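You operate a simulated robot arm through the tools that you are given. There is no shell and no other tool. Be economical: measure what you need, move in short steps, check, and stop when the job is done.

Carry out the task below with a simulated two-armed robot. There is one attempt and no reset: what you move stays moved.

TASK
Pick up the blue mug with one hand, pass it to the other hand and put it on the lock side of the sample table. Put the blue can on the top of the frame bench away on the top of the orange chest. Open the shims carton lid. Any order will do. Set down upright: blue mug, blue can.

It is judged by the outcome, as a careful person would: the job done as asked, and still so three seconds after it is handed in. It fails if anything else is knocked over, pushed out of place, dropped, spilled or broken. Lids that push on must go on centred and level and be pressed home; caps that screw on are set level and turned clockwise until they are tight.

THE ROBOT
Two 7-joint arms with fingered hands on one trunk, on a base that drives. Base frame: it is fixed to the floor where the robot stands at the start and does not move with it; the origin is under the middle of the robot, x ahead of it, y to its left, z up. Readings come in mm, degrees, newtons and seconds.
The left shoulder is at the start at [67, 166, 1168], the right one opposite. With the tool pointing down near the work surface each hand reaches from about 460 to 960 mm from the robot's upright axis, wherever it stands, measured 20 degrees to its own side. Places, roughly: blue can [-1500, -6000, 1000]; lock side of the sample table [-1100, -1900, 800]; shims carton lid [-3000, -5900, 300]; top of the orange chest [12000, -2600, 300]. Payload 4.1 kg a hand.
The TCP of each hand is the grasp point between the finger pads, 32 mm short of the fingertips. In the tool frame z runs along the fingers and y along their closing line. The gripper opens to 108 mm. The gripper's body begins 38 mm behind the TCP. The gripper is a hand of 4 fingers: y runs from the thumb to the fingers, the wrist lies at [-16, -108, -186] in the tool frame, and closing takes about 1.5 s.
Orientation is that of the tool frame in the base frame, as a unit quaternion [x, y, z, w]. With the fingers straight down and the wrist toward the robot, the tool's x, y and z point along [0, 1, 0], [1, 0, 0] and [0, 0, -1] of the base frame.

THE INTERFACE
- The arms move only by the tool servo_tool. It takes "left_motion", "right_motion" or both (then of equal length, played together; a hand with none holds still); each is a list of rows, each an object (a shift or turn left out is 0, a gripper value left out holds the last) with "xyz": the shift along the tool's x, y, z in mm, a list of three; "dr": the turn, a rotation vector about the tool's x, y, z in degrees, a list of three; "gripper": the closure, from 0 (fully open) to 1 (shut). In form: [{"xyz": [tx, ty, tz], "dr": [ax, ay, az], "gripper": gripper}, ...]. A call has 1 to 8 rows; each row is the pose to reach, as a shift and turn from the pose commanded when the call began, along the tool's axes at that moment. A row lasts 0.2 s, in which the tool goes at most 50 mm and 8.6 degrees; a call with a longer step from one row to the next is refused whole, and so is a gripper value outside its range. A pose out of reach is approached as far as the arm can. The call stops where the force on the tool passes 40 N (or 10 N more than at its start, if that is more) or the arm is blocked; 0.2 s more then pass. Each finger travels about 45 mm/s and halts on what it meets, pressing with about 30 N; the grip force reading is that of the motor and also rises with nothing between the fingers. The clock runs only during rows and for 0.2 s after the last one: add rows that repeat a pose to give the fingers time. The reply holds the time, the measured pose of the TCP, the force on the tool along the base axes, the opening and the grip force, in the units named above and with some noise, with the torque about the TCP (base axes, N m) and any sound that the robot's microphone picked up.
- Cameras (640 x 400 px; columns grow to the right, rows downward): "scene" is now at [129.3, -35.9, 1452.2]; the picture's right is [-0.40, -0.91, -0.00], its down [-0.01, 0.00, -1.00] and it looks along [0.91, -0.40, -0.01] (base axes); focal length 214 px, centre (320, 200). "left" rides on the left gripper at [-64, -93, -131] in its tool frame; the picture's right is [-0.80, -0.28, 0.53], its down [0.55, -0.71, 0.45] and it looks along [0.25, 0.65, 0.72] (tool axes); focal length 247 px, centre (320, 200). "right" rides on the right gripper at [64, -93, -131] in its tool frame; the picture's right is [-0.80, 0.28, -0.53], its down [-0.55, -0.71, 0.45] and it looks along [-0.25, 0.65, 0.72] (tool axes); focal length 247 px, centre (320, 200). There is no depth. A picture from a camera that has moved, and an enlarged one, comes with that camera's place and axes in the base frame and with its lens.
- capture(camera): a new picture of that camera. It takes no simulated time.
- raise_lower(by): slides the trunk up (or, below 0, down) by that many mm; the arms and the scene camera ride with it, the base frame stays. It gives what a move gives, with no picture.
- steer(legs): drives the robot by 1 to 6 legs, each [ahead, left, turn to the left] in mm, mm and degrees, along the robot's own axes; the way and the turn of a leg run together, so that a leg with both is an arc; at most 1500 mm and 180 degrees a leg. The arms and the cameras ride along, it lands a little off, and it stops where it bumps. It gives what a move gives.
- set_grasp(shape, hand): the hand has 4 fingers and takes this shape, open, in about a second: jaw (thumb against the fingers, like two jaws); tri (thumb and two fingers); tip (a fingertip pinch); poke (one finger out to press); point (the index stretched); flat (the hand flat); cup (the hand cupped); fist (a fist). The gripper value then closes the fingers along that shape, each until it touches; the sizes above hold for jaw. It gives what a move gives, with no picture.
- aim_head(pan, tilt): turns the head with the scene camera to pan (to the left, within 86 degrees either way) and tilt (down, from -29 to 69), counted from straight ahead of the robot. It gives what a move gives.
- inspect(camera, box): a new picture of the part [left, top, right, bottom] of that camera's present view, enlarged. It takes no simulated time.
- sign_off(): hands the job in; it is judged then, once.

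Work in short steps. Places have to be worked out from the pictures, the camera data and where the tool is seen: move nearer, look again, correct. Check each grasp and each placing, and mend what went wrong. You have 165 turns and 122 pictures in all, those below and enlarged ones among them. Open the grippers and draw the arms clear of the work before you hand the job in, unless the task says otherwise; then end with one line.

The tools are called after ">>>" as a command line: name --argument value ..., lists and objects as JSON in quotes. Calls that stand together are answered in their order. servo_tool: Moves the arms, as the interface text tells. Its arguments: {"type":"object","properties":{"left_motion":{"type":"array","items":{"type":"object","properties":{"xyz":{"type":"array","items":{"type":"number"}},"dr":{"type":"array","items":{"type":"number"}},"gripper":{"type":"number"}}}},"right_motion":{"type":"array","items":{"type":"object","properties":{"xyz":{"type":"array","items":{"type":"number"}},"dr":{"type":"array","items":{"type":"number"}},"gripper":{"type":"number"}}}}},"required":[]} The other tools are called the same way: raise_lower (by) slides the trunk up or down; set_grasp (shape, hand) gives the hand a shape; steer (legs) drives the base; aim_head (pan, tilt) turns the head that bears the scene camera; capture (camera) takes a picture; inspect (camera, box) takes an enlarged picture of a part of a camera's view; sign_off () hands the job in.

At the start:

```text
time_s: 0.0
left_ee_pos: [481.8, 16.9, 1607.3]
left_orientation: [0.707, 0.707, 0.0, 0.001]
left_force: [0.3, 0.2, 0.4]
left_ft_torque: [-0.01, 0.04, -0.01]
left_finger_gap: 107.7
left_gripper_force: 0.0
left_shape: jaw
right_ee_pos: [490.9, -425.7, 1445.7]
right_orientation: [0.707, 0.707, 0.001, 0.001]
right_force: [0.1, 0.1, 0.8]
right_ft_torque: [0.01, 0.02, 0.0]
right_finger_gap: 107.8
right_gripper_force: 0.1
right_shape: jaw
trunk travel left (down, up): [-675.0, 265.0]
robot x, y, heading: [-1.0, 0.9, -0.1]
head pan, tilt: [-23.8, 0.5]
```

scene: 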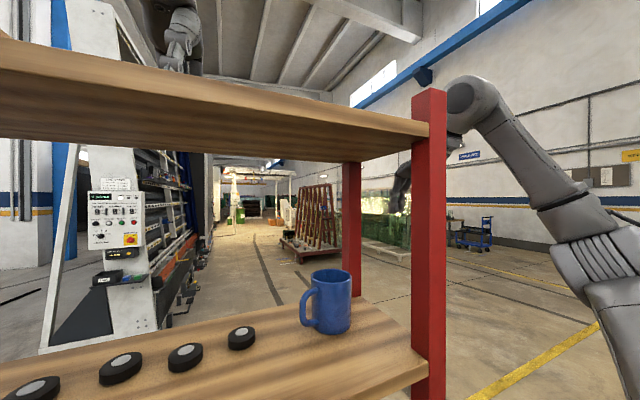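
right: 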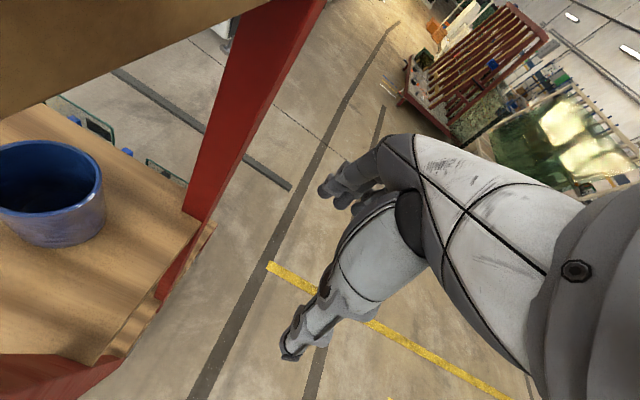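
left: 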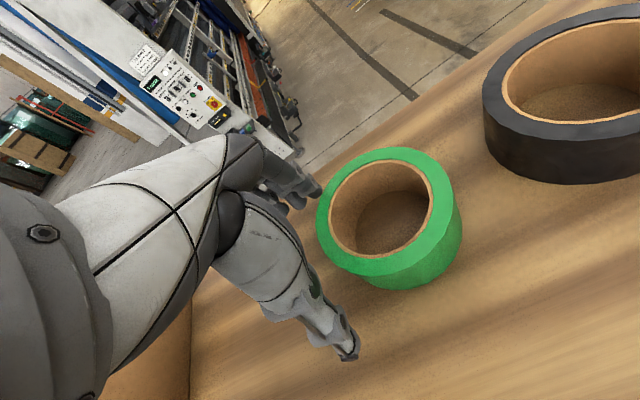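

The mug's rim works out near (483, -217, 1309), on the lower shelf board at z≈1220. I back off with the trunk raised slightly so the hands clear the tapes, then look at the shelf.

>>> raise_lower --by 60

>>> steer --legs '[[-350, 0, 0]]'

>>> aim_head --pan -10 --tilt 10

>>> capture --camera "scene"

```text
time_s: 1.0
left_ee_pos: [486.0, 16.1, 1665.7]
left_orientation: [0.707, 0.707, -0.001, 0.001]
left_force: [0.3, 0.0, -0.4]
left_ft_torque: [0.03, 0.02, -0.01]
left_finger_gap: 107.8
left_gripper_force: 0.1
left_shape: jaw
right_ee_pos: [494.1, -426.5, 1505.2]
right_orientation: [0.707, 0.708, 0.0, -0.001]
right_force: [-0.3, -0.6, -0.2]
right_ft_torque: [0.0, -0.03, -0.01]
right_finger_gap: 107.6
right_gripper_force: 0.0
right_shape: jaw
trunk travel left (down, up): [-735.0, 205.0]
robot x, y, heading: [-1.2, 2.0, -0.1]
head pan, tilt: [-23.8, 0.5]
```

```text
time_s: 3.2
left_ee_pos: [141.6, 15.0, 1664.3]
left_orientation: [0.707, 0.707, -0.002, 0.0]
left_force: [1.3, -0.3, 0.5]
left_ft_torque: [0.01, 0.02, 0.02]
left_finger_gap: 107.6
left_gripper_force: 0.2
left_shape: jaw
right_ee_pos: [149.1, -425.4, 1503.7]
right_orientation: [0.707, 0.707, -0.001, -0.001]
right_force: [0.4, -1.2, -0.5]
right_ft_torque: [0.02, 0.0, -0.01]
right_finger_gap: 107.6
right_gripper_force: 0.1
right_shape: jaw
trunk travel left (down, up): [-735.0, 205.0]
robot x, y, heading: [-346.9, -1.1, 0.3]
head pan, tilt: [-23.8, 0.5]
```

```text
time_s: 4.0
left_ee_pos: [139.1, 15.4, 1666.4]
left_orientation: [0.706, 0.708, -0.001, 0.0]
left_force: [-0.4, -0.7, -0.3]
left_ft_torque: [-0.01, -0.01, 0.0]
left_finger_gap: 107.6
left_gripper_force: 0.1
left_shape: jaw
right_ee_pos: [147.5, -426.9, 1504.6]
right_orientation: [0.707, 0.707, 0.0, 0.0]
right_force: [-0.5, 0.3, -0.2]
right_ft_torque: [0.01, -0.01, 0.0]
right_finger_gap: 107.9
right_gripper_force: 0.0
right_shape: jaw
trunk travel left (down, up): [-735.0, 205.0]
robot x, y, heading: [-346.5, 1.0, 0.3]
head pan, tilt: [-10.0, 10.0]
```

```text
118 pictures are left
camera scene: at [-205.3, -16.6, 1496.7], right [-0.17, -0.98, 0.0], down [-0.17, 0.03, -0.98], along [0.97, -0.17, -0.17], focal length 214 px, centre (320, 200)
```

scene: 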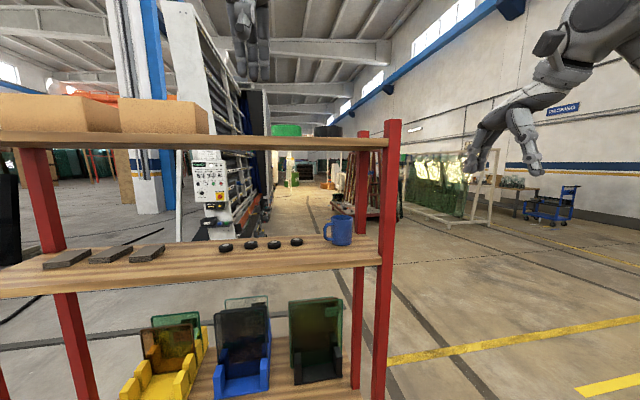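

Clear view of the rack: mug near its right end with the handle on the left. I zoom in to get the handle direction.

>>> inspect --camera "scene" --box '[290, 120, 410, 280]'

>>> capture --camera "right"

```text
2.50 times, centred on (350, 200) of scene
camera zoom: at [-205.3, -16.6, 1496.7], right [-0.17, -0.98, 0.0], down [-0.17, 0.03, -0.98], along [0.97, -0.17, -0.17], focal length 536 px, centre (245, 200)
```

zoom: 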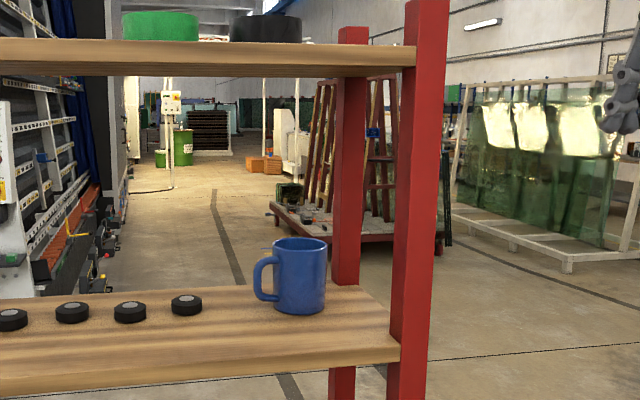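

```text
116 pictures are left
camera right: at [53.4, -362.2, 1636.0], right [0.28, -0.8, 0.53], down [-0.71, -0.55, -0.45], along [0.65, -0.25, -0.72], focal length 247 px, centre (320, 200)
```

right: 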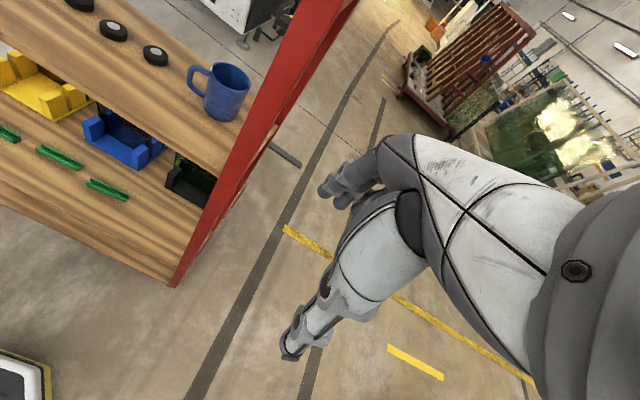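

The handle points roughly to +y, so I'll pinch the mug's right wall with the left hand: thumb inside, fingers outside, fingers pointing forward and down. I turn the left hand in place and lower it in front of the rack.

>>> servo_tool --left_motion '[{"xyz": [0, 0, 40], "dr": [-3.25, 3.25, 6.98]}, {"xyz": [0, 0, 80], "dr": [-6.5, 6.5, 13.96]}, {"xyz": [0, 0, 120], "dr": [-9.75, 9.75, 20.94]}, {"xyz": [0, 0, 160], "dr": [-13, 13, 27.92]}, {"xyz": [0, 0, 200], "dr": [-16.25, 16.25, 34.9]}, {"xyz": [0, 0, 240], "dr": [-19.5, 19.5, 41.88]}]'

>>> servo_tool --left_motion '[{"dr": [-3.25, 3.25, 6.98]}, {"dr": [-6.5, 6.5, 13.96]}, {"dr": [-9.75, 9.75, 20.94]}, {"dr": [-13, 13, 27.92]}, {"dr": [-16.25, 16.25, 34.9]}, {"dr": [-19.5, 19.5, 41.88]}]'

>>> steer --legs '[[0, -300, 0]]'

>>> capture --camera "scene"

>>> capture --camera "left"

```text
time_s: 5.4
left_ee_pos: [140.7, 16.2, 1424.1]
left_orientation: [0.891, 0.39, 0.234, 0.002]
left_force: [-0.3, 0.6, 0.5]
left_ft_torque: [-0.03, -0.01, -0.06]
left_finger_gap: 107.7
left_gripper_force: 0.1
left_shape: jaw
right_ee_pos: [149.9, -424.9, 1504.9]
right_orientation: [0.707, 0.707, 0.001, 0.0]
right_force: [-0.3, 0.0, 0.1]
right_ft_torque: [-0.03, -0.02, -0.02]
right_finger_gap: 107.9
right_gripper_force: 0.1
right_shape: jaw
trunk travel left (down, up): [-735.0, 205.0]
robot x, y, heading: [-342.1, -2.0, -0.1]
head pan, tilt: [-10.0, 10.0]
```

```text
time_s: 6.8
left_ee_pos: [140.8, 14.8, 1424.4]
left_orientation: [0.906, 0.0, 0.423, 0.001]
left_force: [-0.8, -0.3, -0.3]
left_ft_torque: [0.06, -0.02, -0.02]
left_finger_gap: 107.5
left_gripper_force: 0.1
left_shape: jaw
right_ee_pos: [148.0, -425.5, 1503.8]
right_orientation: [0.707, 0.707, -0.001, 0.0]
right_force: [-0.4, 0.2, 0.7]
right_ft_torque: [-0.02, 0.01, 0.01]
right_finger_gap: 107.8
right_gripper_force: 0.3
right_shape: jaw
trunk travel left (down, up): [-735.0, 205.0]
robot x, y, heading: [-347.1, -1.9, 0.2]
head pan, tilt: [-10.0, 10.0]
```

```text
time_s: 8.8
left_ee_pos: [139.8, -280.9, 1425.2]
left_orientation: [0.906, 0.0, 0.422, 0.001]
left_force: [0.6, 0.8, 0.3]
left_ft_torque: [0.0, -0.01, 0.0]
left_finger_gap: 107.7
left_gripper_force: 0.2
left_shape: jaw
right_ee_pos: [146.1, -722.2, 1505.3]
right_orientation: [0.708, 0.706, 0.0, 0.001]
right_force: [0.4, 0.0, -0.1]
right_ft_torque: [0.0, -0.02, 0.0]
right_finger_gap: 107.8
right_gripper_force: 0.0
right_shape: jaw
trunk travel left (down, up): [-735.0, 205.0]
robot x, y, heading: [-345.4, -296.6, -0.1]
head pan, tilt: [-10.0, 10.0]
```

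```text
115 pictures are left
camera scene: at [-204.9, -312.2, 1496.6], right [-0.18, -0.98, 0.0], down [-0.17, 0.03, -0.98], along [0.97, -0.17, -0.17], focal length 214 px, centre (320, 200)
```

scene: 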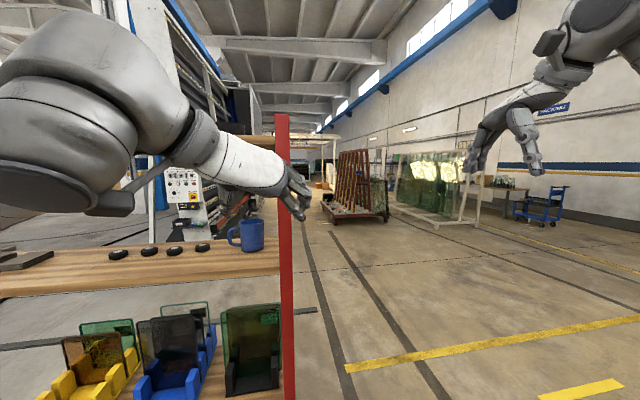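

```text
114 pictures are left
camera left: at [-1.8, -189.0, 1459.8], right [-0.11, 0.28, -0.95], down [0.7, 0.7, 0.13], along [0.71, -0.65, -0.27], focal length 247 px, centre (320, 200)
```

left: 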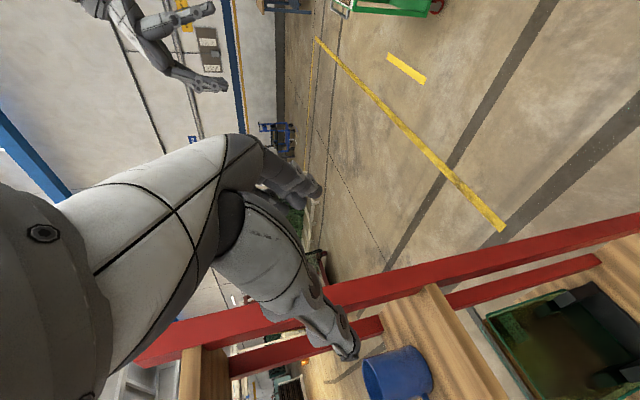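

Mug rim refined to about (490, -214, 1309). I zoom on the left hand to see how the fingers spread.

>>> inspect --camera "left" --box '[200, 130, 440, 390]'

>>> inspect --camera "scene" --box '[180, 110, 340, 270]'

```text
1.54 times, centred on (320, 260) of left
camera zoom: at [-1.8, -189.0, 1459.8], right [-0.11, 0.28, -0.95], down [0.7, 0.7, 0.13], along [0.71, -0.65, -0.27], focal length 380 px, centre (320, 108)
```

zoom: 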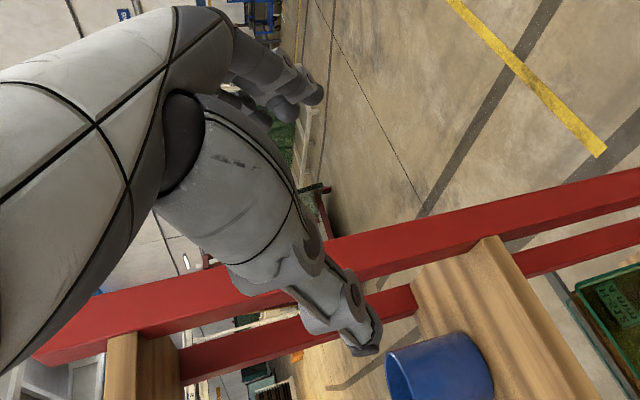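

```text
2.50 times, centred on (260, 190) of scene
camera zoom: at [-204.9, -312.2, 1496.6], right [-0.18, -0.98, 0.0], down [-0.17, 0.03, -0.98], along [0.97, -0.17, -0.17], focal length 536 px, centre (470, 225)
```

zoom: 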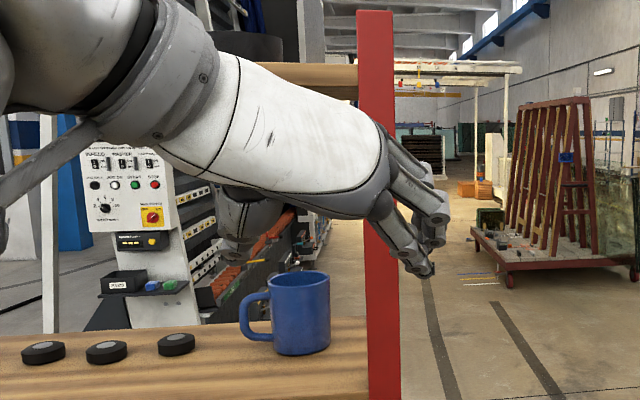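

Fingers stack along tool x with the thumb near x=0, as hoped. I tilt to 50° down, pre-close to about 62 mm, shift left off the post line, and drive ahead.

>>> servo_tool --left_motion '[{"xyz": [0, -33, 0], "dr": [0, -5, 0], "gripper": 0.42}, {"xyz": [0, -66, 0], "dr": [0, -10, 0], "gripper": 0.42}, {"xyz": [0, -66, 0], "dr": [0, -10, 0], "gripper": 0.42}, {"xyz": [0, -66, 0], "dr": [0, -10, 0], "gripper": 0.42}]'

>>> steer --legs '[[170, 0, 0]]'

>>> capture --camera "left"

>>> capture --camera "scene"

```text
time_s: 9.8
left_ee_pos: [139.8, -216.2, 1428.9]
left_orientation: [0.94, -0.001, 0.341, 0.001]
left_force: [-0.1, 1.5, -0.5]
left_ft_torque: [-0.01, -0.04, 0.0]
left_finger_gap: 62.9
left_gripper_force: 0.0
left_shape: jaw
right_ee_pos: [146.4, -723.9, 1505.0]
right_orientation: [0.709, 0.706, 0.0, 0.0]
right_force: [-0.2, -0.3, -0.3]
right_ft_torque: [0.01, -0.02, 0.01]
right_finger_gap: 107.7
right_gripper_force: 0.1
right_shape: jaw
trunk travel left (down, up): [-735.0, 205.0]
robot x, y, heading: [-347.3, -295.5, -0.4]
head pan, tilt: [-10.0, 10.0]
```

```text
time_s: 11.3
left_ee_pos: [313.0, -216.2, 1430.6]
left_orientation: [0.939, -0.002, 0.343, 0.002]
left_force: [-0.5, -0.6, 0.1]
left_ft_torque: [0.0, 0.02, -0.02]
left_finger_gap: 63.0
left_gripper_force: 0.1
left_shape: jaw
right_ee_pos: [318.6, -725.9, 1505.0]
right_orientation: [0.709, 0.706, 0.001, 0.001]
right_force: [-0.9, 0.4, 0.6]
right_ft_torque: [0.04, -0.01, 0.02]
right_finger_gap: 107.9
right_gripper_force: 0.1
right_shape: jaw
trunk travel left (down, up): [-735.0, 205.0]
robot x, y, heading: [-173.9, -294.9, -0.3]
head pan, tilt: [-10.0, 10.0]
```

```text
111 pictures are left
camera left: at [178.9, -124.3, 1487.6], right [-0.27, 0.28, -0.92], down [0.71, 0.7, 0.01], along [0.65, -0.65, -0.39], focal length 247 px, centre (320, 200)
```

left: 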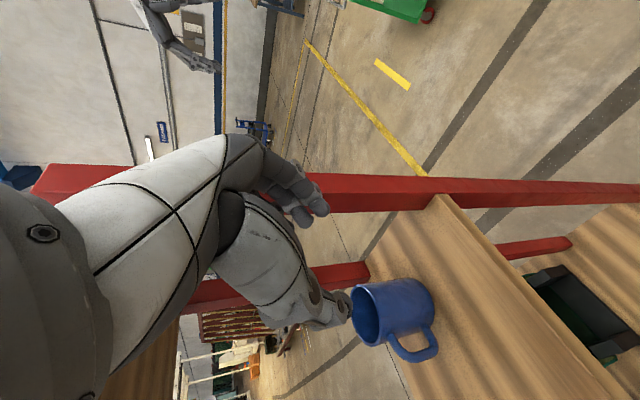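

```text
110 pictures are left
camera scene: at [-32.5, -314.6, 1496.9], right [-0.18, -0.98, 0.0], down [-0.17, 0.03, -0.99], along [0.97, -0.18, -0.17], focal length 214 px, centre (320, 200)
```

scene: 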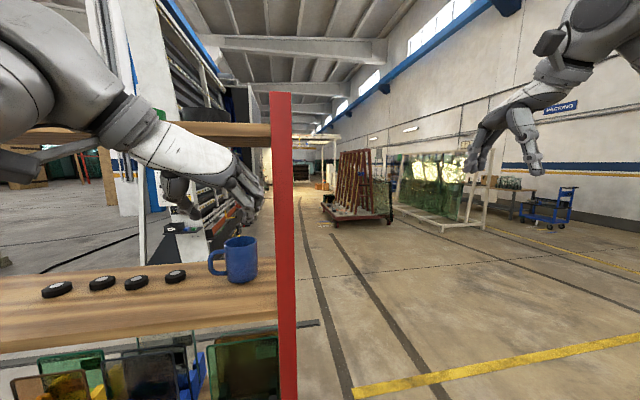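

Mug estimate (486, -214, 1308) agrees across views. I move to the pre-pose above and behind the mug and check clearance to the upper board.

>>> servo_tool --left_motion '[{"xyz": [17, 0, 34]}, {"xyz": [34, 0, 68]}, {"xyz": [50, 0, 103]}]'

>>> capture --camera "scene"

>>> capture --camera "left"

```text
time_s: 12.1
left_ee_pos: [406.6, -217.1, 1386.6]
left_orientation: [0.937, -0.002, 0.349, 0.001]
left_force: [-0.2, 0.0, 0.6]
left_ft_torque: [0.01, 0.01, 0.0]
left_finger_gap: 62.7
left_gripper_force: 0.1
left_shape: jaw
right_ee_pos: [304.7, -726.1, 1509.4]
right_orientation: [0.709, 0.705, 0.005, 0.004]
right_force: [0.7, 0.6, 0.0]
right_ft_torque: [-0.02, 0.02, 0.0]
right_finger_gap: 108.0
right_gripper_force: 0.0
right_shape: jaw
trunk travel left (down, up): [-735.0, 205.0]
robot x, y, heading: [-172.7, -300.2, -0.3]
head pan, tilt: [-10.0, 10.0]
```

```text
109 pictures are left
camera scene: at [-45.3, -315.6, 1498.0], right [-0.18, -0.98, 0.0], down [-0.16, 0.03, -0.99], along [0.97, -0.18, -0.16], focal length 214 px, centre (320, 200)
```

scene: 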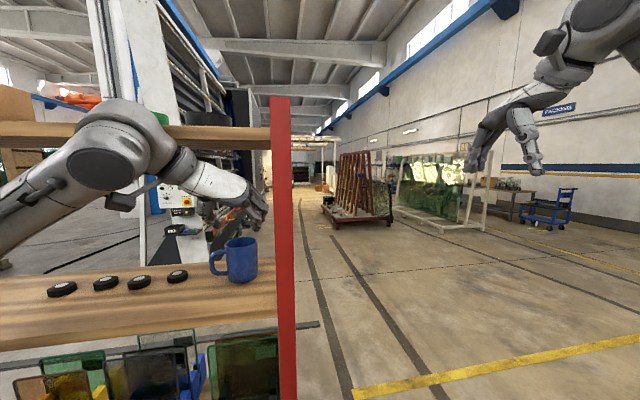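

```text
108 pictures are left
camera left: at [272.0, -125.2, 1444.9], right [-0.25, 0.29, -0.92], down [0.71, 0.7, 0.02], along [0.65, -0.65, -0.38], focal length 247 px, centre (320, 200)
```

left: 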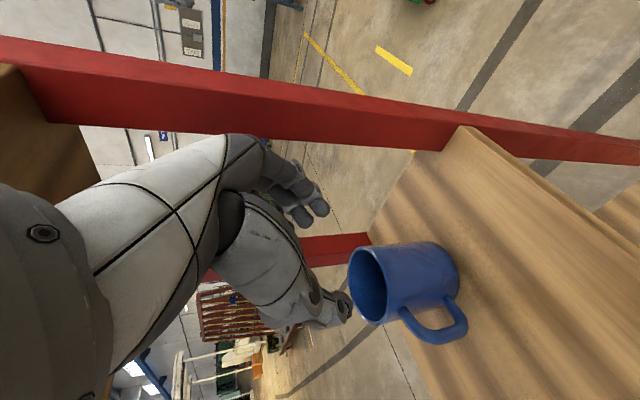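

The whole robot leaned back about 13 mm, so the elbow is likely touching the upper board's edge. I withdraw, back off and lower the trunk so the arm can come in straighter and lower.

>>> servo_tool --left_motion '[{"xyz": [-17, 0, -34]}, {"xyz": [-34, 0, -68]}, {"xyz": [-50, 0, -103]}]'

>>> steer --legs '[[-230, 0, 0]]'

>>> raise_lower --by -150

>>> capture --camera "scene"

```text
time_s: 12.9
left_ee_pos: [314.4, -216.2, 1429.3]
left_orientation: [0.94, -0.001, 0.341, 0.002]
left_force: [0.1, 0.7, -0.2]
left_ft_torque: [0.02, -0.01, 0.02]
left_finger_gap: 62.9
left_gripper_force: 0.0
left_shape: jaw
right_ee_pos: [320.1, -725.3, 1502.8]
right_orientation: [0.709, 0.705, 0.001, 0.001]
right_force: [0.1, -0.6, -0.4]
right_ft_torque: [0.01, -0.03, 0.0]
right_finger_gap: 107.7
right_gripper_force: 0.1
right_shape: jaw
trunk travel left (down, up): [-735.0, 205.0]
robot x, y, heading: [-171.4, -301.6, -0.4]
head pan, tilt: [-10.0, 10.0]
```

```text
time_s: 14.7
left_ee_pos: [85.0, -216.5, 1427.5]
left_orientation: [0.94, -0.003, 0.341, 0.003]
left_force: [0.8, -0.3, 0.1]
left_ft_torque: [-0.02, -0.01, 0.0]
left_finger_gap: 63.0
left_gripper_force: 0.0
left_shape: jaw
right_ee_pos: [89.7, -726.1, 1503.1]
right_orientation: [0.709, 0.705, 0.0, 0.0]
right_force: [-0.7, 0.4, 0.4]
right_ft_torque: [-0.01, 0.04, -0.01]
right_finger_gap: 107.8
right_gripper_force: 0.0
right_shape: jaw
trunk travel left (down, up): [-735.0, 205.0]
robot x, y, heading: [-402.9, -295.1, -0.4]
head pan, tilt: [-10.0, 10.0]
```

```text
time_s: 16.4
left_ee_pos: [83.2, -215.9, 1278.5]
left_orientation: [0.94, -0.003, 0.342, 0.002]
left_force: [0.3, -0.1, -0.2]
left_ft_torque: [-0.01, -0.03, 0.01]
left_finger_gap: 63.0
left_gripper_force: 0.1
left_shape: jaw
right_ee_pos: [88.4, -726.5, 1354.2]
right_orientation: [0.71, 0.704, 0.001, 0.001]
right_force: [0.1, 0.1, -0.1]
right_ft_torque: [0.0, 0.0, 0.0]
right_finger_gap: 107.9
right_gripper_force: 0.1
right_shape: jaw
trunk travel left (down, up): [-585.0, 355.0]
robot x, y, heading: [-401.6, -298.9, -0.7]
head pan, tilt: [-10.0, 10.0]
```

```text
107 pictures are left
camera scene: at [-261.2, -313.7, 1346.7], right [-0.18, -0.98, 0.0], down [-0.17, 0.03, -0.98], along [0.97, -0.18, -0.17], focal length 214 px, centre (320, 200)
```

scene: 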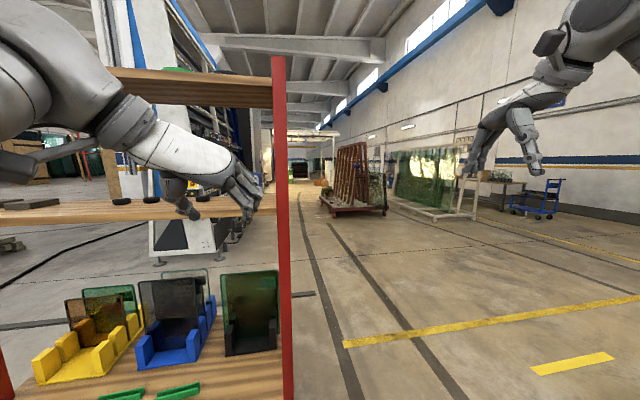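

Trunk lower now. I extend the arm to a straighter pose just in front of the rack (about x=295, z=1393) to see where the elbow goes.

>>> servo_tool --left_motion '[{"xyz": [40, 0, 8]}, {"xyz": [80, 0, 16]}, {"xyz": [120, 0, 24]}, {"xyz": [160, 0, 32]}, {"xyz": [200, 0, 40]}, {"xyz": [236, 0, 46]}]'

>>> capture --camera "scene"

```text
time_s: 17.8
left_ee_pos: [295.4, -218.6, 1391.9]
left_orientation: [0.94, -0.004, 0.341, 0.001]
left_force: [0.1, 1.2, -0.4]
left_ft_torque: [0.0, -0.02, -0.01]
left_finger_gap: 63.0
left_gripper_force: 0.0
left_shape: jaw
right_ee_pos: [89.0, -727.9, 1352.4]
right_orientation: [0.709, 0.705, 0.0, -0.001]
right_force: [0.0, 0.0, -0.3]
right_ft_torque: [0.03, 0.0, 0.0]
right_finger_gap: 107.8
right_gripper_force: 0.2
right_shape: jaw
trunk travel left (down, up): [-585.0, 355.0]
robot x, y, heading: [-403.9, -295.1, -0.2]
head pan, tilt: [-10.0, 10.0]
```

```text
106 pictures are left
camera scene: at [-260.3, -315.2, 1346.4], right [-0.18, -0.98, 0.0], down [-0.17, 0.03, -0.98], along [0.97, -0.18, -0.17], focal length 214 px, centre (320, 200)
```

scene: 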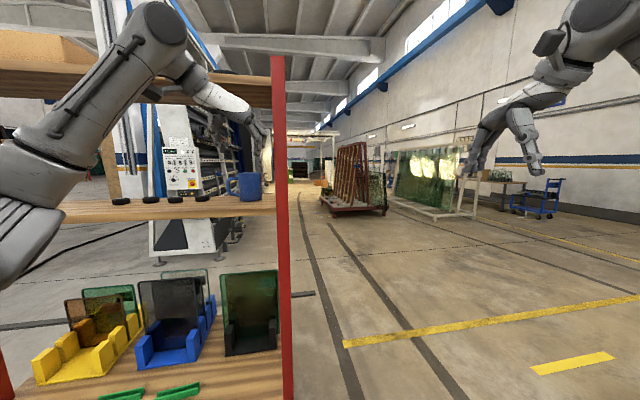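

The round joint I see is the wrist (matches its computed place), radius about 52 mm, so its path under the upper board is what matters. I zoom in to measure the upper board's underside.

>>> inspect --camera "scene" --box '[180, 40, 300, 220]'

```text
2.22 times, centred on (240, 130) of scene
camera zoom: at [-260.3, -315.2, 1346.4], right [-0.18, -0.98, 0.0], down [-0.17, 0.03, -0.98], along [0.97, -0.18, -0.17], focal length 477 px, centre (498, 356)
```

zoom: 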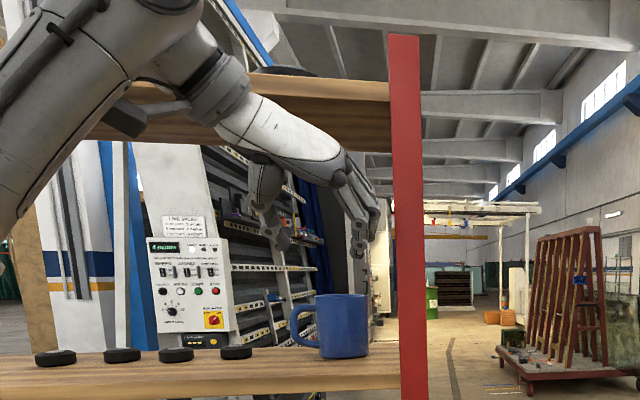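

Board underside ≈1535. With a 45° tilt and TCP at z≈1338 the wrist passes with ~25 mm clearance while the thumb tip clears the rim. I go to (340, -218, 1340) at 45°.

>>> servo_tool --left_motion '[{"xyz": [1, 0, 35], "dr": [0, 2.5, 0]}, {"xyz": [2, 0, 69], "dr": [0, 5, 0]}, {"xyz": [2, 0, 69], "dr": [0, 5, 0]}]'

>>> capture --camera "left"

>>> capture --camera "scene"

```text
time_s: 18.6
left_ee_pos: [341.1, -216.4, 1344.3]
left_orientation: [0.924, -0.003, 0.383, 0.002]
left_force: [-0.5, 0.2, -0.1]
left_ft_torque: [0.02, 0.01, -0.01]
left_finger_gap: 62.8
left_gripper_force: 0.0
left_shape: jaw
right_ee_pos: [88.4, -726.1, 1355.1]
right_orientation: [0.71, 0.705, 0.0, 0.001]
right_force: [-0.1, -0.8, 0.2]
right_ft_torque: [-0.05, -0.02, 0.01]
right_finger_gap: 107.5
right_gripper_force: 0.0
right_shape: jaw
trunk travel left (down, up): [-585.0, 355.0]
robot x, y, heading: [-402.1, -295.4, -0.7]
head pan, tilt: [-10.0, 10.0]
```

```text
104 pictures are left
camera left: at [203.5, -123.2, 1391.6], right [-0.18, 0.28, -0.94], down [0.71, 0.7, 0.07], along [0.68, -0.65, -0.33], focal length 247 px, centre (320, 200)
```

left: 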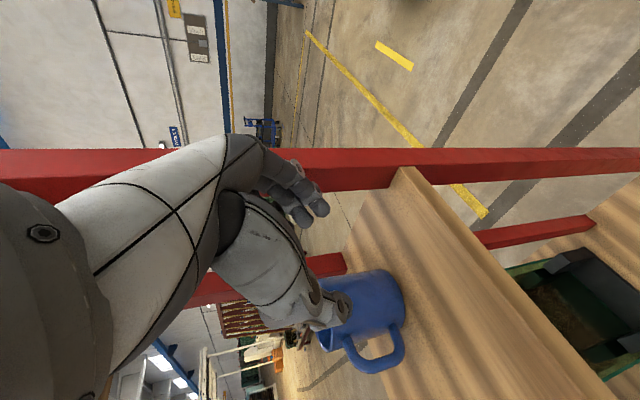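

```text
103 pictures are left
camera scene: at [-262.1, -313.6, 1346.8], right [-0.18, -0.98, 0.0], down [-0.17, 0.03, -0.98], along [0.97, -0.18, -0.17], focal length 214 px, centre (320, 200)
```

scene: 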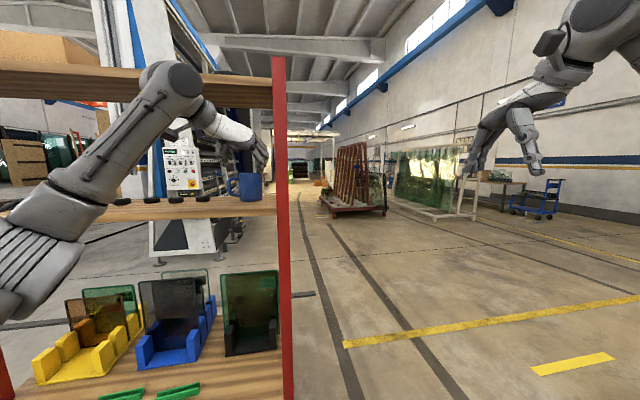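

Forearm slopes down, well clear. I advance horizontally toward (441, -245, 1340).

>>> servo_tool --left_motion '[{"xyz": [23, 6, 25]}, {"xyz": [46, 14, 50]}, {"xyz": [68, 28, 74]}]'

>>> capture --camera "left"

>>> inspect --camera "scene" --box '[180, 40, 300, 220]'

```text
time_s: 19.4
left_ee_pos: [430.2, -251.2, 1332.2]
left_orientation: [0.923, -0.005, 0.384, 0.001]
left_force: [0.4, 0.2, -0.3]
left_ft_torque: [0.05, -0.02, 0.0]
left_finger_gap: 62.7
left_gripper_force: 0.1
left_shape: jaw
left hand out of reach, approached as far as the arm can: row 3
right_ee_pos: [88.4, -730.0, 1352.3]
right_orientation: [0.709, 0.705, 0.001, 0.0]
right_force: [-0.1, 0.4, -1.0]
right_ft_torque: [0.08, -0.06, 0.04]
right_finger_gap: 107.5
right_gripper_force: 0.0
right_shape: jaw
trunk travel left (down, up): [-585.0, 355.0]
robot x, y, heading: [-401.7, -296.0, -0.8]
head pan, tilt: [-10.0, 10.0]
```

```text
102 pictures are left
camera left: at [293.1, -157.3, 1380.0], right [-0.18, 0.29, -0.94], down [0.71, 0.7, 0.08], along [0.68, -0.66, -0.33], focal length 247 px, centre (320, 200)
```

left: 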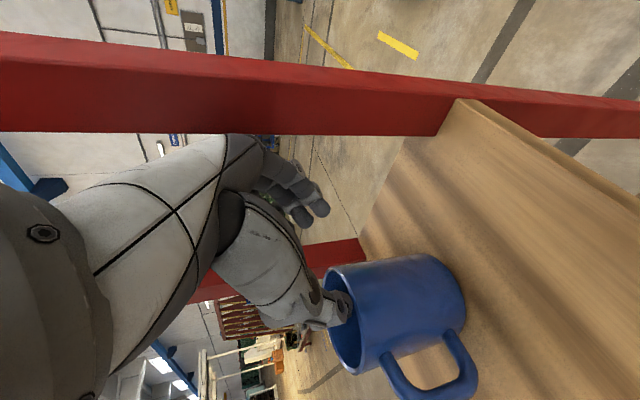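

```text
2.22 times, centred on (240, 130) of scene
camera zoom: at [-262.3, -317.3, 1346.6], right [-0.18, -0.98, 0.0], down [-0.17, 0.03, -0.98], along [0.97, -0.18, -0.17], focal length 477 px, centre (498, 356)
```

zoom: 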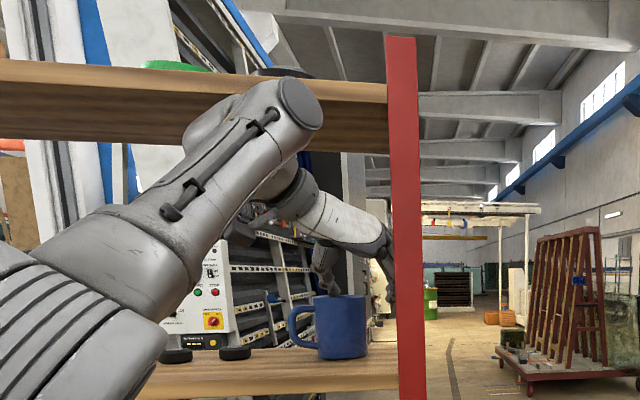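

The arm is at its limit here with the thumb just above the mug mouth. I drive ahead 45 mm instead, which carries the hand over the wall, and look.

>>> steer --legs '[[45, 0, 0]]'

>>> capture --camera "left"

>>> inspect --camera "scene" --box '[180, 40, 300, 220]'

```text
time_s: 20.3
left_ee_pos: [475.3, -244.3, 1333.2]
left_orientation: [0.924, -0.002, 0.383, 0.002]
left_force: [-0.3, -0.3, -0.1]
left_ft_torque: [-0.02, -0.03, 0.0]
left_finger_gap: 62.8
left_gripper_force: 0.1
left_shape: jaw
right_ee_pos: [132.8, -725.0, 1354.5]
right_orientation: [0.709, 0.705, 0.001, 0.001]
right_force: [0.1, -0.1, -0.1]
right_ft_torque: [-0.03, 0.01, -0.01]
right_finger_gap: 107.7
right_gripper_force: 0.0
right_shape: jaw
trunk travel left (down, up): [-585.0, 355.0]
robot x, y, heading: [-360.0, -299.0, -0.4]
head pan, tilt: [-10.0, 10.0]
```

```text
100 pictures are left
camera left: at [337.1, -151.1, 1380.1], right [-0.18, 0.28, -0.94], down [0.71, 0.7, 0.07], along [0.68, -0.65, -0.33], focal length 247 px, centre (320, 200)
```

left: 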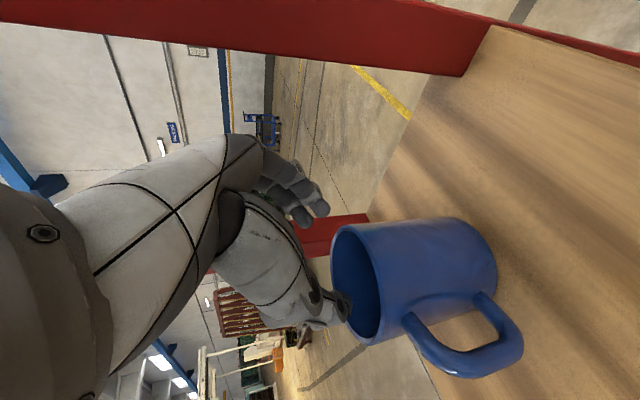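

```text
2.22 times, centred on (240, 130) of scene
camera zoom: at [-218.3, -313.7, 1347.0], right [-0.18, -0.98, 0.0], down [-0.17, 0.03, -0.99], along [0.97, -0.18, -0.17], focal length 477 px, centre (498, 356)
```

zoom: 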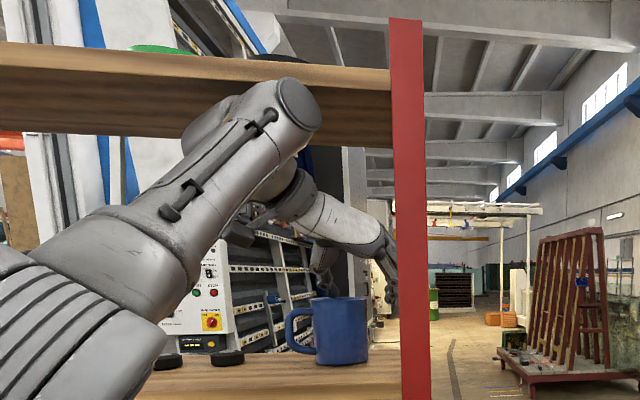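

The thumb tip is over the mug opening (projection matches the rim centre). I lower 25 mm in place.

>>> servo_tool --left_motion '[{"xyz": [-8, 2, 10]}, {"xyz": [-15.5, 3, 20]}, {"xyz": [-15.5, 3, 20]}]'

>>> capture --camera "left"

```text
time_s: 21.1
left_ee_pos: [482.4, -248.2, 1305.5]
left_orientation: [0.924, -0.003, 0.382, 0.002]
left_force: [1.0, 0.0, 0.4]
left_ft_torque: [0.0, -0.01, 0.0]
left_finger_gap: 62.6
left_gripper_force: 0.0
left_shape: jaw
right_ee_pos: [134.1, -725.3, 1353.7]
right_orientation: [0.709, 0.705, 0.0, 0.0]
right_force: [-0.1, 0.7, 0.8]
right_ft_torque: [0.02, 0.0, 0.01]
right_finger_gap: 107.9
right_gripper_force: 0.1
right_shape: jaw
trunk travel left (down, up): [-585.0, 355.0]
robot x, y, heading: [-361.5, -294.4, -0.3]
head pan, tilt: [-10.0, 10.0]
```

```text
98 pictures are left
camera left: at [343.6, -153.9, 1352.7], right [-0.19, 0.28, -0.94], down [0.71, 0.7, 0.07], along [0.68, -0.65, -0.33], focal length 247 px, centre (320, 200)
```

left: 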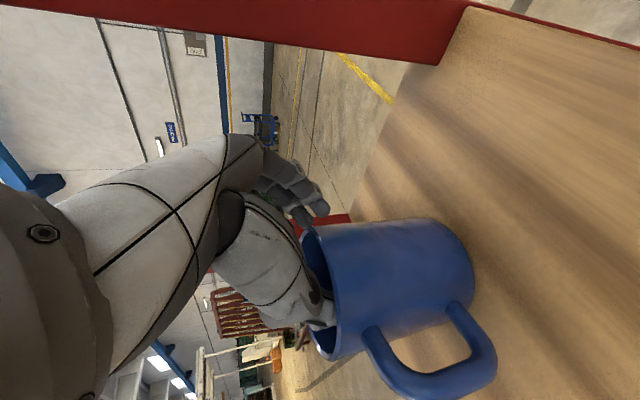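

Thumb is inside, fingers outside, no contact force. I close.

>>> servo_tool --left_motion '[{"gripper": 0.6}, {"gripper": 0.75}, {"gripper": 0.9}, {"gripper": 1}, {"gripper": 1}, {"gripper": 1}, {"gripper": 1}]'

>>> capture --camera "left"

```text
time_s: 22.7
left_ee_pos: [481.0, -247.5, 1305.8]
left_orientation: [0.924, -0.002, 0.382, 0.001]
left_force: [-0.5, 0.2, 0.6]
left_ft_torque: [-0.02, 0.03, 0.02]
left_finger_gap: 0.0
left_gripper_force: 29.8
left_shape: jaw
right_ee_pos: [134.9, -725.8, 1353.8]
right_orientation: [0.709, 0.705, 0.001, 0.0]
right_force: [0.4, 0.3, 0.0]
right_ft_torque: [-0.01, 0.04, 0.01]
right_finger_gap: 108.0
right_gripper_force: 0.0
right_shape: jaw
trunk travel left (down, up): [-585.0, 355.0]
robot x, y, heading: [-359.8, -295.0, -0.4]
head pan, tilt: [-10.0, 10.0]
```

```text
97 pictures are left
camera left: at [342.7, -154.0, 1353.5], right [-0.19, 0.28, -0.94], down [0.71, 0.7, 0.07], along [0.68, -0.65, -0.33], focal length 247 px, centre (320, 200)
```

left: 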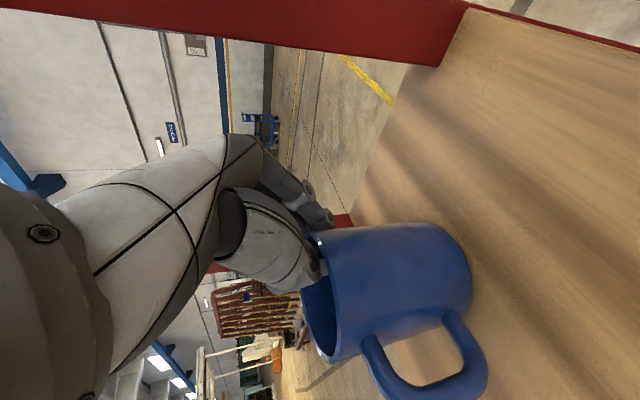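

Gap reads 0 but grip force is 30 N; I zoom to see whether the wall is really between the pads.

>>> inspect --camera "left" --box '[230, 150, 390, 350]'

>>> inspect --camera "scene" --box '[200, 130, 300, 220]'

```text
2.00 times, centred on (310, 250) of left
camera zoom: at [342.7, -154.0, 1353.5], right [-0.19, 0.28, -0.94], down [0.71, 0.7, 0.07], along [0.68, -0.65, -0.33], focal length 494 px, centre (340, 100)
```

zoom: 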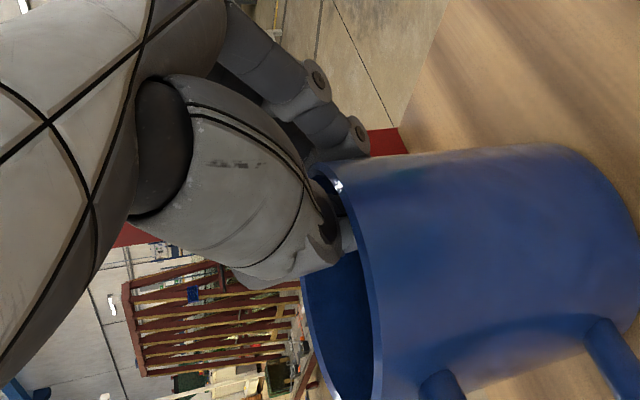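

```text
4.44 times, centred on (250, 175) of scene
camera zoom: at [-215.9, -313.8, 1346.6], right [-0.18, -0.98, 0.0], down [-0.17, 0.03, -0.98], along [0.97, -0.18, -0.17], focal length 953 px, centre (631, 311)
```

zoom: 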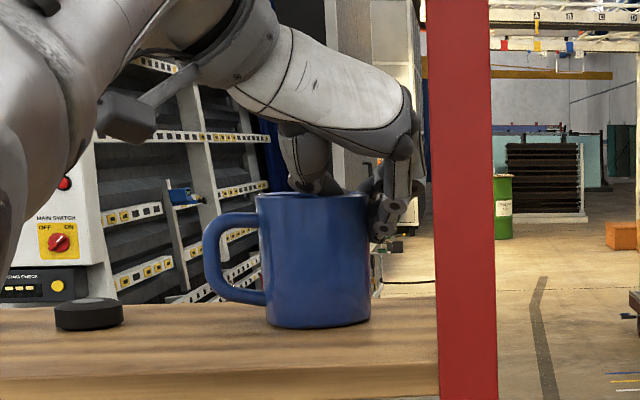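

It straddles the wall. Test lift of 20 mm.

>>> servo_tool --left_motion '[{"xyz": [7, 0, -7]}, {"xyz": [14, 0, -14]}, {"xyz": [14, 0, -14]}]'

>>> inspect --camera "scene" --box '[200, 130, 300, 220]'

```text
time_s: 23.5
left_ee_pos: [479.1, -246.2, 1325.1]
left_orientation: [0.924, -0.002, 0.383, 0.001]
left_force: [0.4, -0.1, -3.1]
left_ft_torque: [-0.07, 0.04, 0.0]
left_finger_gap: 0.0
left_gripper_force: 30.3
left_shape: jaw
right_ee_pos: [134.5, -725.5, 1352.9]
right_orientation: [0.71, 0.704, 0.001, 0.0]
right_force: [0.1, -0.1, -0.1]
right_ft_torque: [0.02, 0.03, 0.01]
right_finger_gap: 107.7
right_gripper_force: 0.1
right_shape: jaw
trunk travel left (down, up): [-585.0, 355.0]
robot x, y, heading: [-355.3, -299.2, -0.6]
head pan, tilt: [-10.0, 10.0]
```

```text
4.44 times, centred on (250, 175) of scene
camera zoom: at [-215.8, -314.5, 1346.5], right [-0.18, -0.98, 0.0], down [-0.17, 0.03, -0.98], along [0.97, -0.18, -0.17], focal length 953 px, centre (631, 311)
```

zoom: 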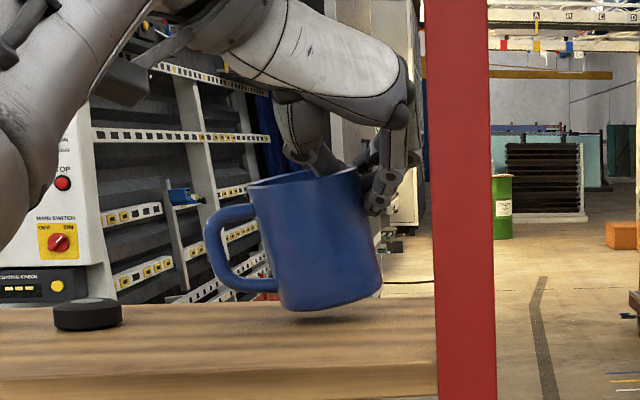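

Held (about 3 N, slightly tilted). I lift 10 more, shift 35 mm left away from the post, then back straight out.

>>> servo_tool --left_motion '[{"xyz": [4, -15, -4]}, {"xyz": [8, -35, -8]}, {"xyz": [8, -35, -8]}]'

>>> steer --legs '[[-450, 0, 0]]'

>>> capture --camera "scene"

>>> capture --camera "left"

```text
time_s: 24.3
left_ee_pos: [478.3, -211.8, 1334.3]
left_orientation: [0.924, -0.002, 0.383, 0.001]
left_force: [0.5, 0.5, -3.0]
left_ft_torque: [-0.1, 0.03, -0.02]
left_finger_gap: 0.0
left_gripper_force: 30.1
left_shape: jaw
left hand out of reach, approached as far as the arm can: row 2, 3
right_ee_pos: [135.2, -725.9, 1353.8]
right_orientation: [0.709, 0.705, 0.0, 0.0]
right_force: [-1.3, -0.4, 0.8]
right_ft_torque: [0.0, -0.01, 0.01]
right_finger_gap: 107.8
right_gripper_force: 0.1
right_shape: jaw
trunk travel left (down, up): [-585.0, 355.0]
robot x, y, heading: [-355.6, -298.0, -0.4]
head pan, tilt: [-10.0, 10.0]
```

```text
time_s: 27.1
left_ee_pos: [27.8, -213.2, 1335.2]
left_orientation: [0.924, -0.005, 0.382, 0.003]
left_force: [0.0, 0.1, -3.5]
left_ft_torque: [-0.09, 0.05, -0.01]
left_finger_gap: 0.0
left_gripper_force: 29.7
left_shape: jaw
right_ee_pos: [-319.3, -724.6, 1353.8]
right_orientation: [0.712, 0.703, 0.001, 0.0]
right_force: [-0.2, 0.9, 0.2]
right_ft_torque: [0.0, 0.01, 0.0]
right_finger_gap: 107.7
right_gripper_force: 0.0
right_shape: jaw
trunk travel left (down, up): [-585.0, 355.0]
robot x, y, heading: [-812.9, -289.3, -0.5]
head pan, tilt: [-10.0, 10.0]
```

```text
93 pictures are left
camera scene: at [-666.9, -310.7, 1346.4], right [-0.19, -0.98, 0.0], down [-0.17, 0.03, -0.98], along [0.97, -0.18, -0.17], focal length 214 px, centre (320, 200)
```

scene: 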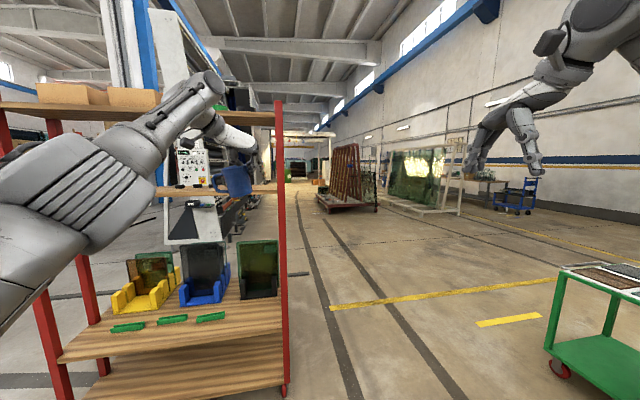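

```text
92 pictures are left
camera left: at [-109.5, -118.9, 1381.9], right [-0.19, 0.28, -0.94], down [0.71, 0.7, 0.07], along [0.68, -0.66, -0.33], focal length 247 px, centre (320, 200)
```

left: 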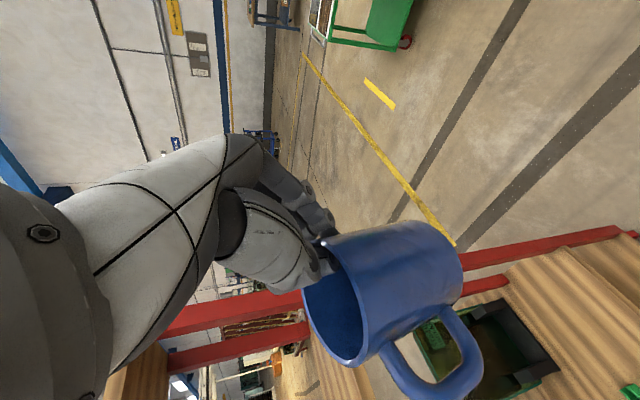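

Mug is out, tilted ~11° (handle side low). I bring it back in front of the chest, rolling it upright on the way, for a hand-over.

>>> servo_tool --left_motion '[{"xyz": [-32, 20, -18], "dr": [1, 0, 1]}, {"xyz": [-64, 39, -35], "dr": [2, 0, 2]}, {"xyz": [-96, 58, -53], "dr": [3, 0, 3]}, {"xyz": [-128, 78, -70], "dr": [4, 0, 4]}, {"xyz": [-160, 98, -88], "dr": [5, 0, 5]}, {"xyz": [-192, 117, -106], "dr": [6, 0, 6]}, {"xyz": [-224, 137, -124], "dr": [7, 0, 7]}, {"xyz": [-255, 156, -141], "dr": [7.8, 0, 7.8]}]'

>>> aim_head --pan -10 --tilt 30

>>> capture --camera "scene"

```text
time_s: 28.9
left_ee_pos: [-107.0, -374.9, 1417.2]
left_orientation: [0.926, -0.047, 0.371, -0.061]
left_force: [1.2, 0.1, -3.0]
left_ft_torque: [-0.11, 0.04, -0.03]
left_finger_gap: 0.1
left_gripper_force: 30.3
left_shape: jaw
left hand out of reach, approached as far as the arm can: row 1, 2, 3, 4, 5, 6, 7, 8
right_ee_pos: [-315.8, -722.7, 1352.9]
right_orientation: [0.712, 0.702, -0.001, -0.001]
right_force: [0.2, 0.4, -1.3]
right_ft_torque: [0.03, 0.01, -0.01]
right_finger_gap: 107.7
right_gripper_force: 0.0
right_shape: jaw
trunk travel left (down, up): [-585.0, 355.0]
robot x, y, heading: [-813.8, -293.0, -0.6]
head pan, tilt: [-10.0, 10.0]
```

```text
time_s: 29.7
left_ee_pos: [-108.3, -377.8, 1416.5]
left_orientation: [0.925, -0.046, 0.371, -0.064]
left_force: [0.9, 0.2, -3.4]
left_ft_torque: [-0.11, 0.05, 0.03]
left_finger_gap: 0.0
left_gripper_force: 30.3
left_shape: jaw
right_ee_pos: [-319.4, -725.3, 1354.2]
right_orientation: [0.712, 0.703, -0.001, 0.0]
right_force: [0.2, 0.5, 0.4]
right_ft_torque: [0.01, -0.02, 0.02]
right_finger_gap: 108.0
right_gripper_force: 0.1
right_shape: jaw
trunk travel left (down, up): [-585.0, 355.0]
robot x, y, heading: [-812.1, -292.9, -0.8]
head pan, tilt: [-10.0, 30.0]
```

```text
91 pictures are left
camera scene: at [-670.3, -310.6, 1314.3], right [-0.19, -0.98, 0.0], down [-0.49, 0.09, -0.87], along [0.85, -0.16, -0.5], focal length 214 px, centre (320, 200)
```

scene: 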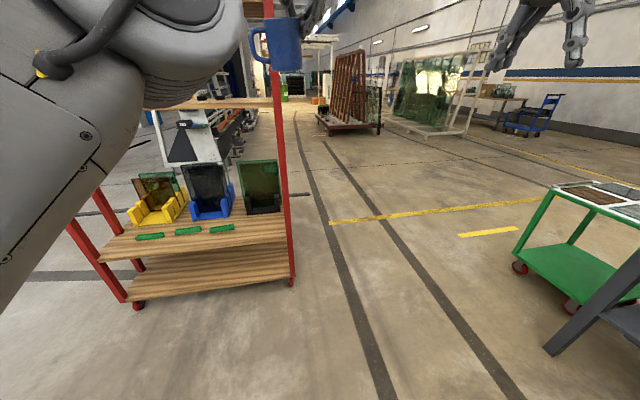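

The left arm stopped short at (-107, -377, 1417), but the mug looks upright and hand-over is feasible here. I turn the right hand to point left (10° below level), thumb on the near side, keeping it well to the right.

>>> servo_tool --right_motion '[{"xyz": [0, 30, 0], "dr": [0, 8, 0]}, {"xyz": [0, 60, 0], "dr": [0, 16, 0]}, {"xyz": [0, 90, 0], "dr": [0, 24, 0]}, {"xyz": [0, 120, 0], "dr": [0, 32, 0]}, {"xyz": [0, 150, 0], "dr": [0, 40, 0]}]'

>>> servo_tool --right_motion '[{"dr": [0, 8, 0]}, {"dr": [0, 16, 0]}, {"dr": [0, 24, 0]}, {"dr": [0, 32, 0]}, {"dr": [0, 40, 0]}]'

>>> aim_head --pan -5 --tilt 0

>>> capture --camera "scene"

>>> capture --camera "right"

```text
time_s: 30.9
left_ee_pos: [-105.1, -375.5, 1413.6]
left_orientation: [0.926, -0.047, 0.37, -0.065]
left_force: [0.3, 0.3, -3.7]
left_ft_torque: [-0.1, 0.06, 0.0]
left_finger_gap: 0.0
left_gripper_force: 29.6
left_shape: jaw
right_ee_pos: [-169.3, -727.1, 1349.8]
right_orientation: [0.669, 0.66, 0.244, -0.241]
right_force: [-0.2, 0.5, -0.2]
right_ft_torque: [-0.01, -0.01, 0.03]
right_finger_gap: 107.7
right_gripper_force: 0.1
right_shape: jaw
trunk travel left (down, up): [-585.0, 355.0]
robot x, y, heading: [-813.0, -293.1, -0.6]
head pan, tilt: [-10.0, 30.0]
```

```text
time_s: 32.1
left_ee_pos: [-106.2, -377.8, 1415.3]
left_orientation: [0.926, -0.047, 0.37, -0.066]
left_force: [0.5, -0.8, -4.0]
left_ft_torque: [-0.11, 0.05, 0.02]
left_finger_gap: 0.1
left_gripper_force: 30.2
left_shape: jaw
right_ee_pos: [-170.4, -727.6, 1352.9]
right_orientation: [0.545, 0.537, 0.458, -0.453]
right_force: [0.2, -0.2, 0.1]
right_ft_torque: [-0.01, -0.03, -0.01]
right_finger_gap: 107.7
right_gripper_force: 0.1
right_shape: jaw
trunk travel left (down, up): [-585.0, 355.0]
robot x, y, heading: [-808.6, -294.6, -0.7]
head pan, tilt: [-10.0, 30.0]
```

```text
time_s: 33.0
left_ee_pos: [-107.2, -377.5, 1416.3]
left_orientation: [0.926, -0.048, 0.37, -0.065]
left_force: [0.2, 0.4, -3.0]
left_ft_torque: [-0.14, 0.05, -0.01]
left_finger_gap: 0.2
left_gripper_force: 30.1
left_shape: jaw
right_ee_pos: [-170.3, -726.6, 1354.0]
right_orientation: [0.545, 0.538, 0.457, -0.452]
right_force: [0.9, 0.4, -0.5]
right_ft_torque: [0.03, 0.02, 0.02]
right_finger_gap: 107.6
right_gripper_force: 0.1
right_shape: jaw
trunk travel left (down, up): [-585.0, 355.0]
robot x, y, heading: [-811.1, -294.8, -0.8]
head pan, tilt: [-5.0, 0.0]
```

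```text
90 pictures are left
camera scene: at [-668.9, -302.7, 1362.4], right [-0.1, -0.99, 0.0], down [0.0, 0.0, -1.0], along [0.99, -0.1, 0.0], focal length 214 px, centre (320, 200)
```

scene: 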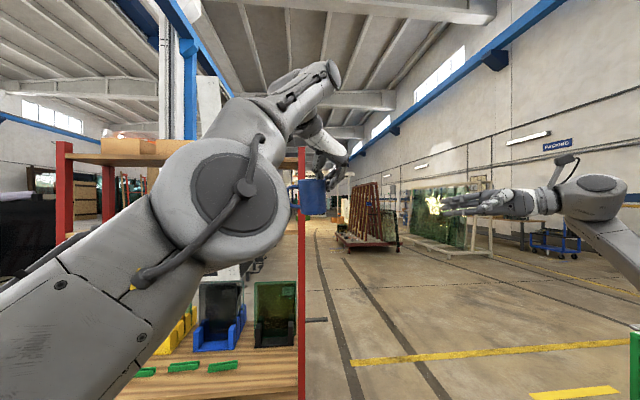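

```text
89 pictures are left
camera right: at [-265.7, -844.0, 1439.6], right [0.27, -0.67, -0.69], down [-0.7, 0.35, -0.62], along [0.66, 0.66, -0.37], focal length 247 px, centre (320, 200)
```

right: 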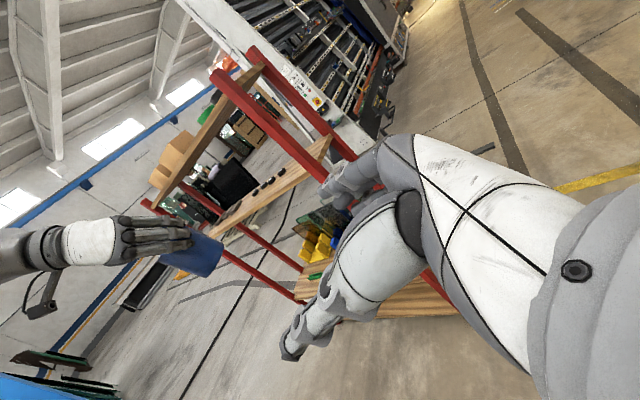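

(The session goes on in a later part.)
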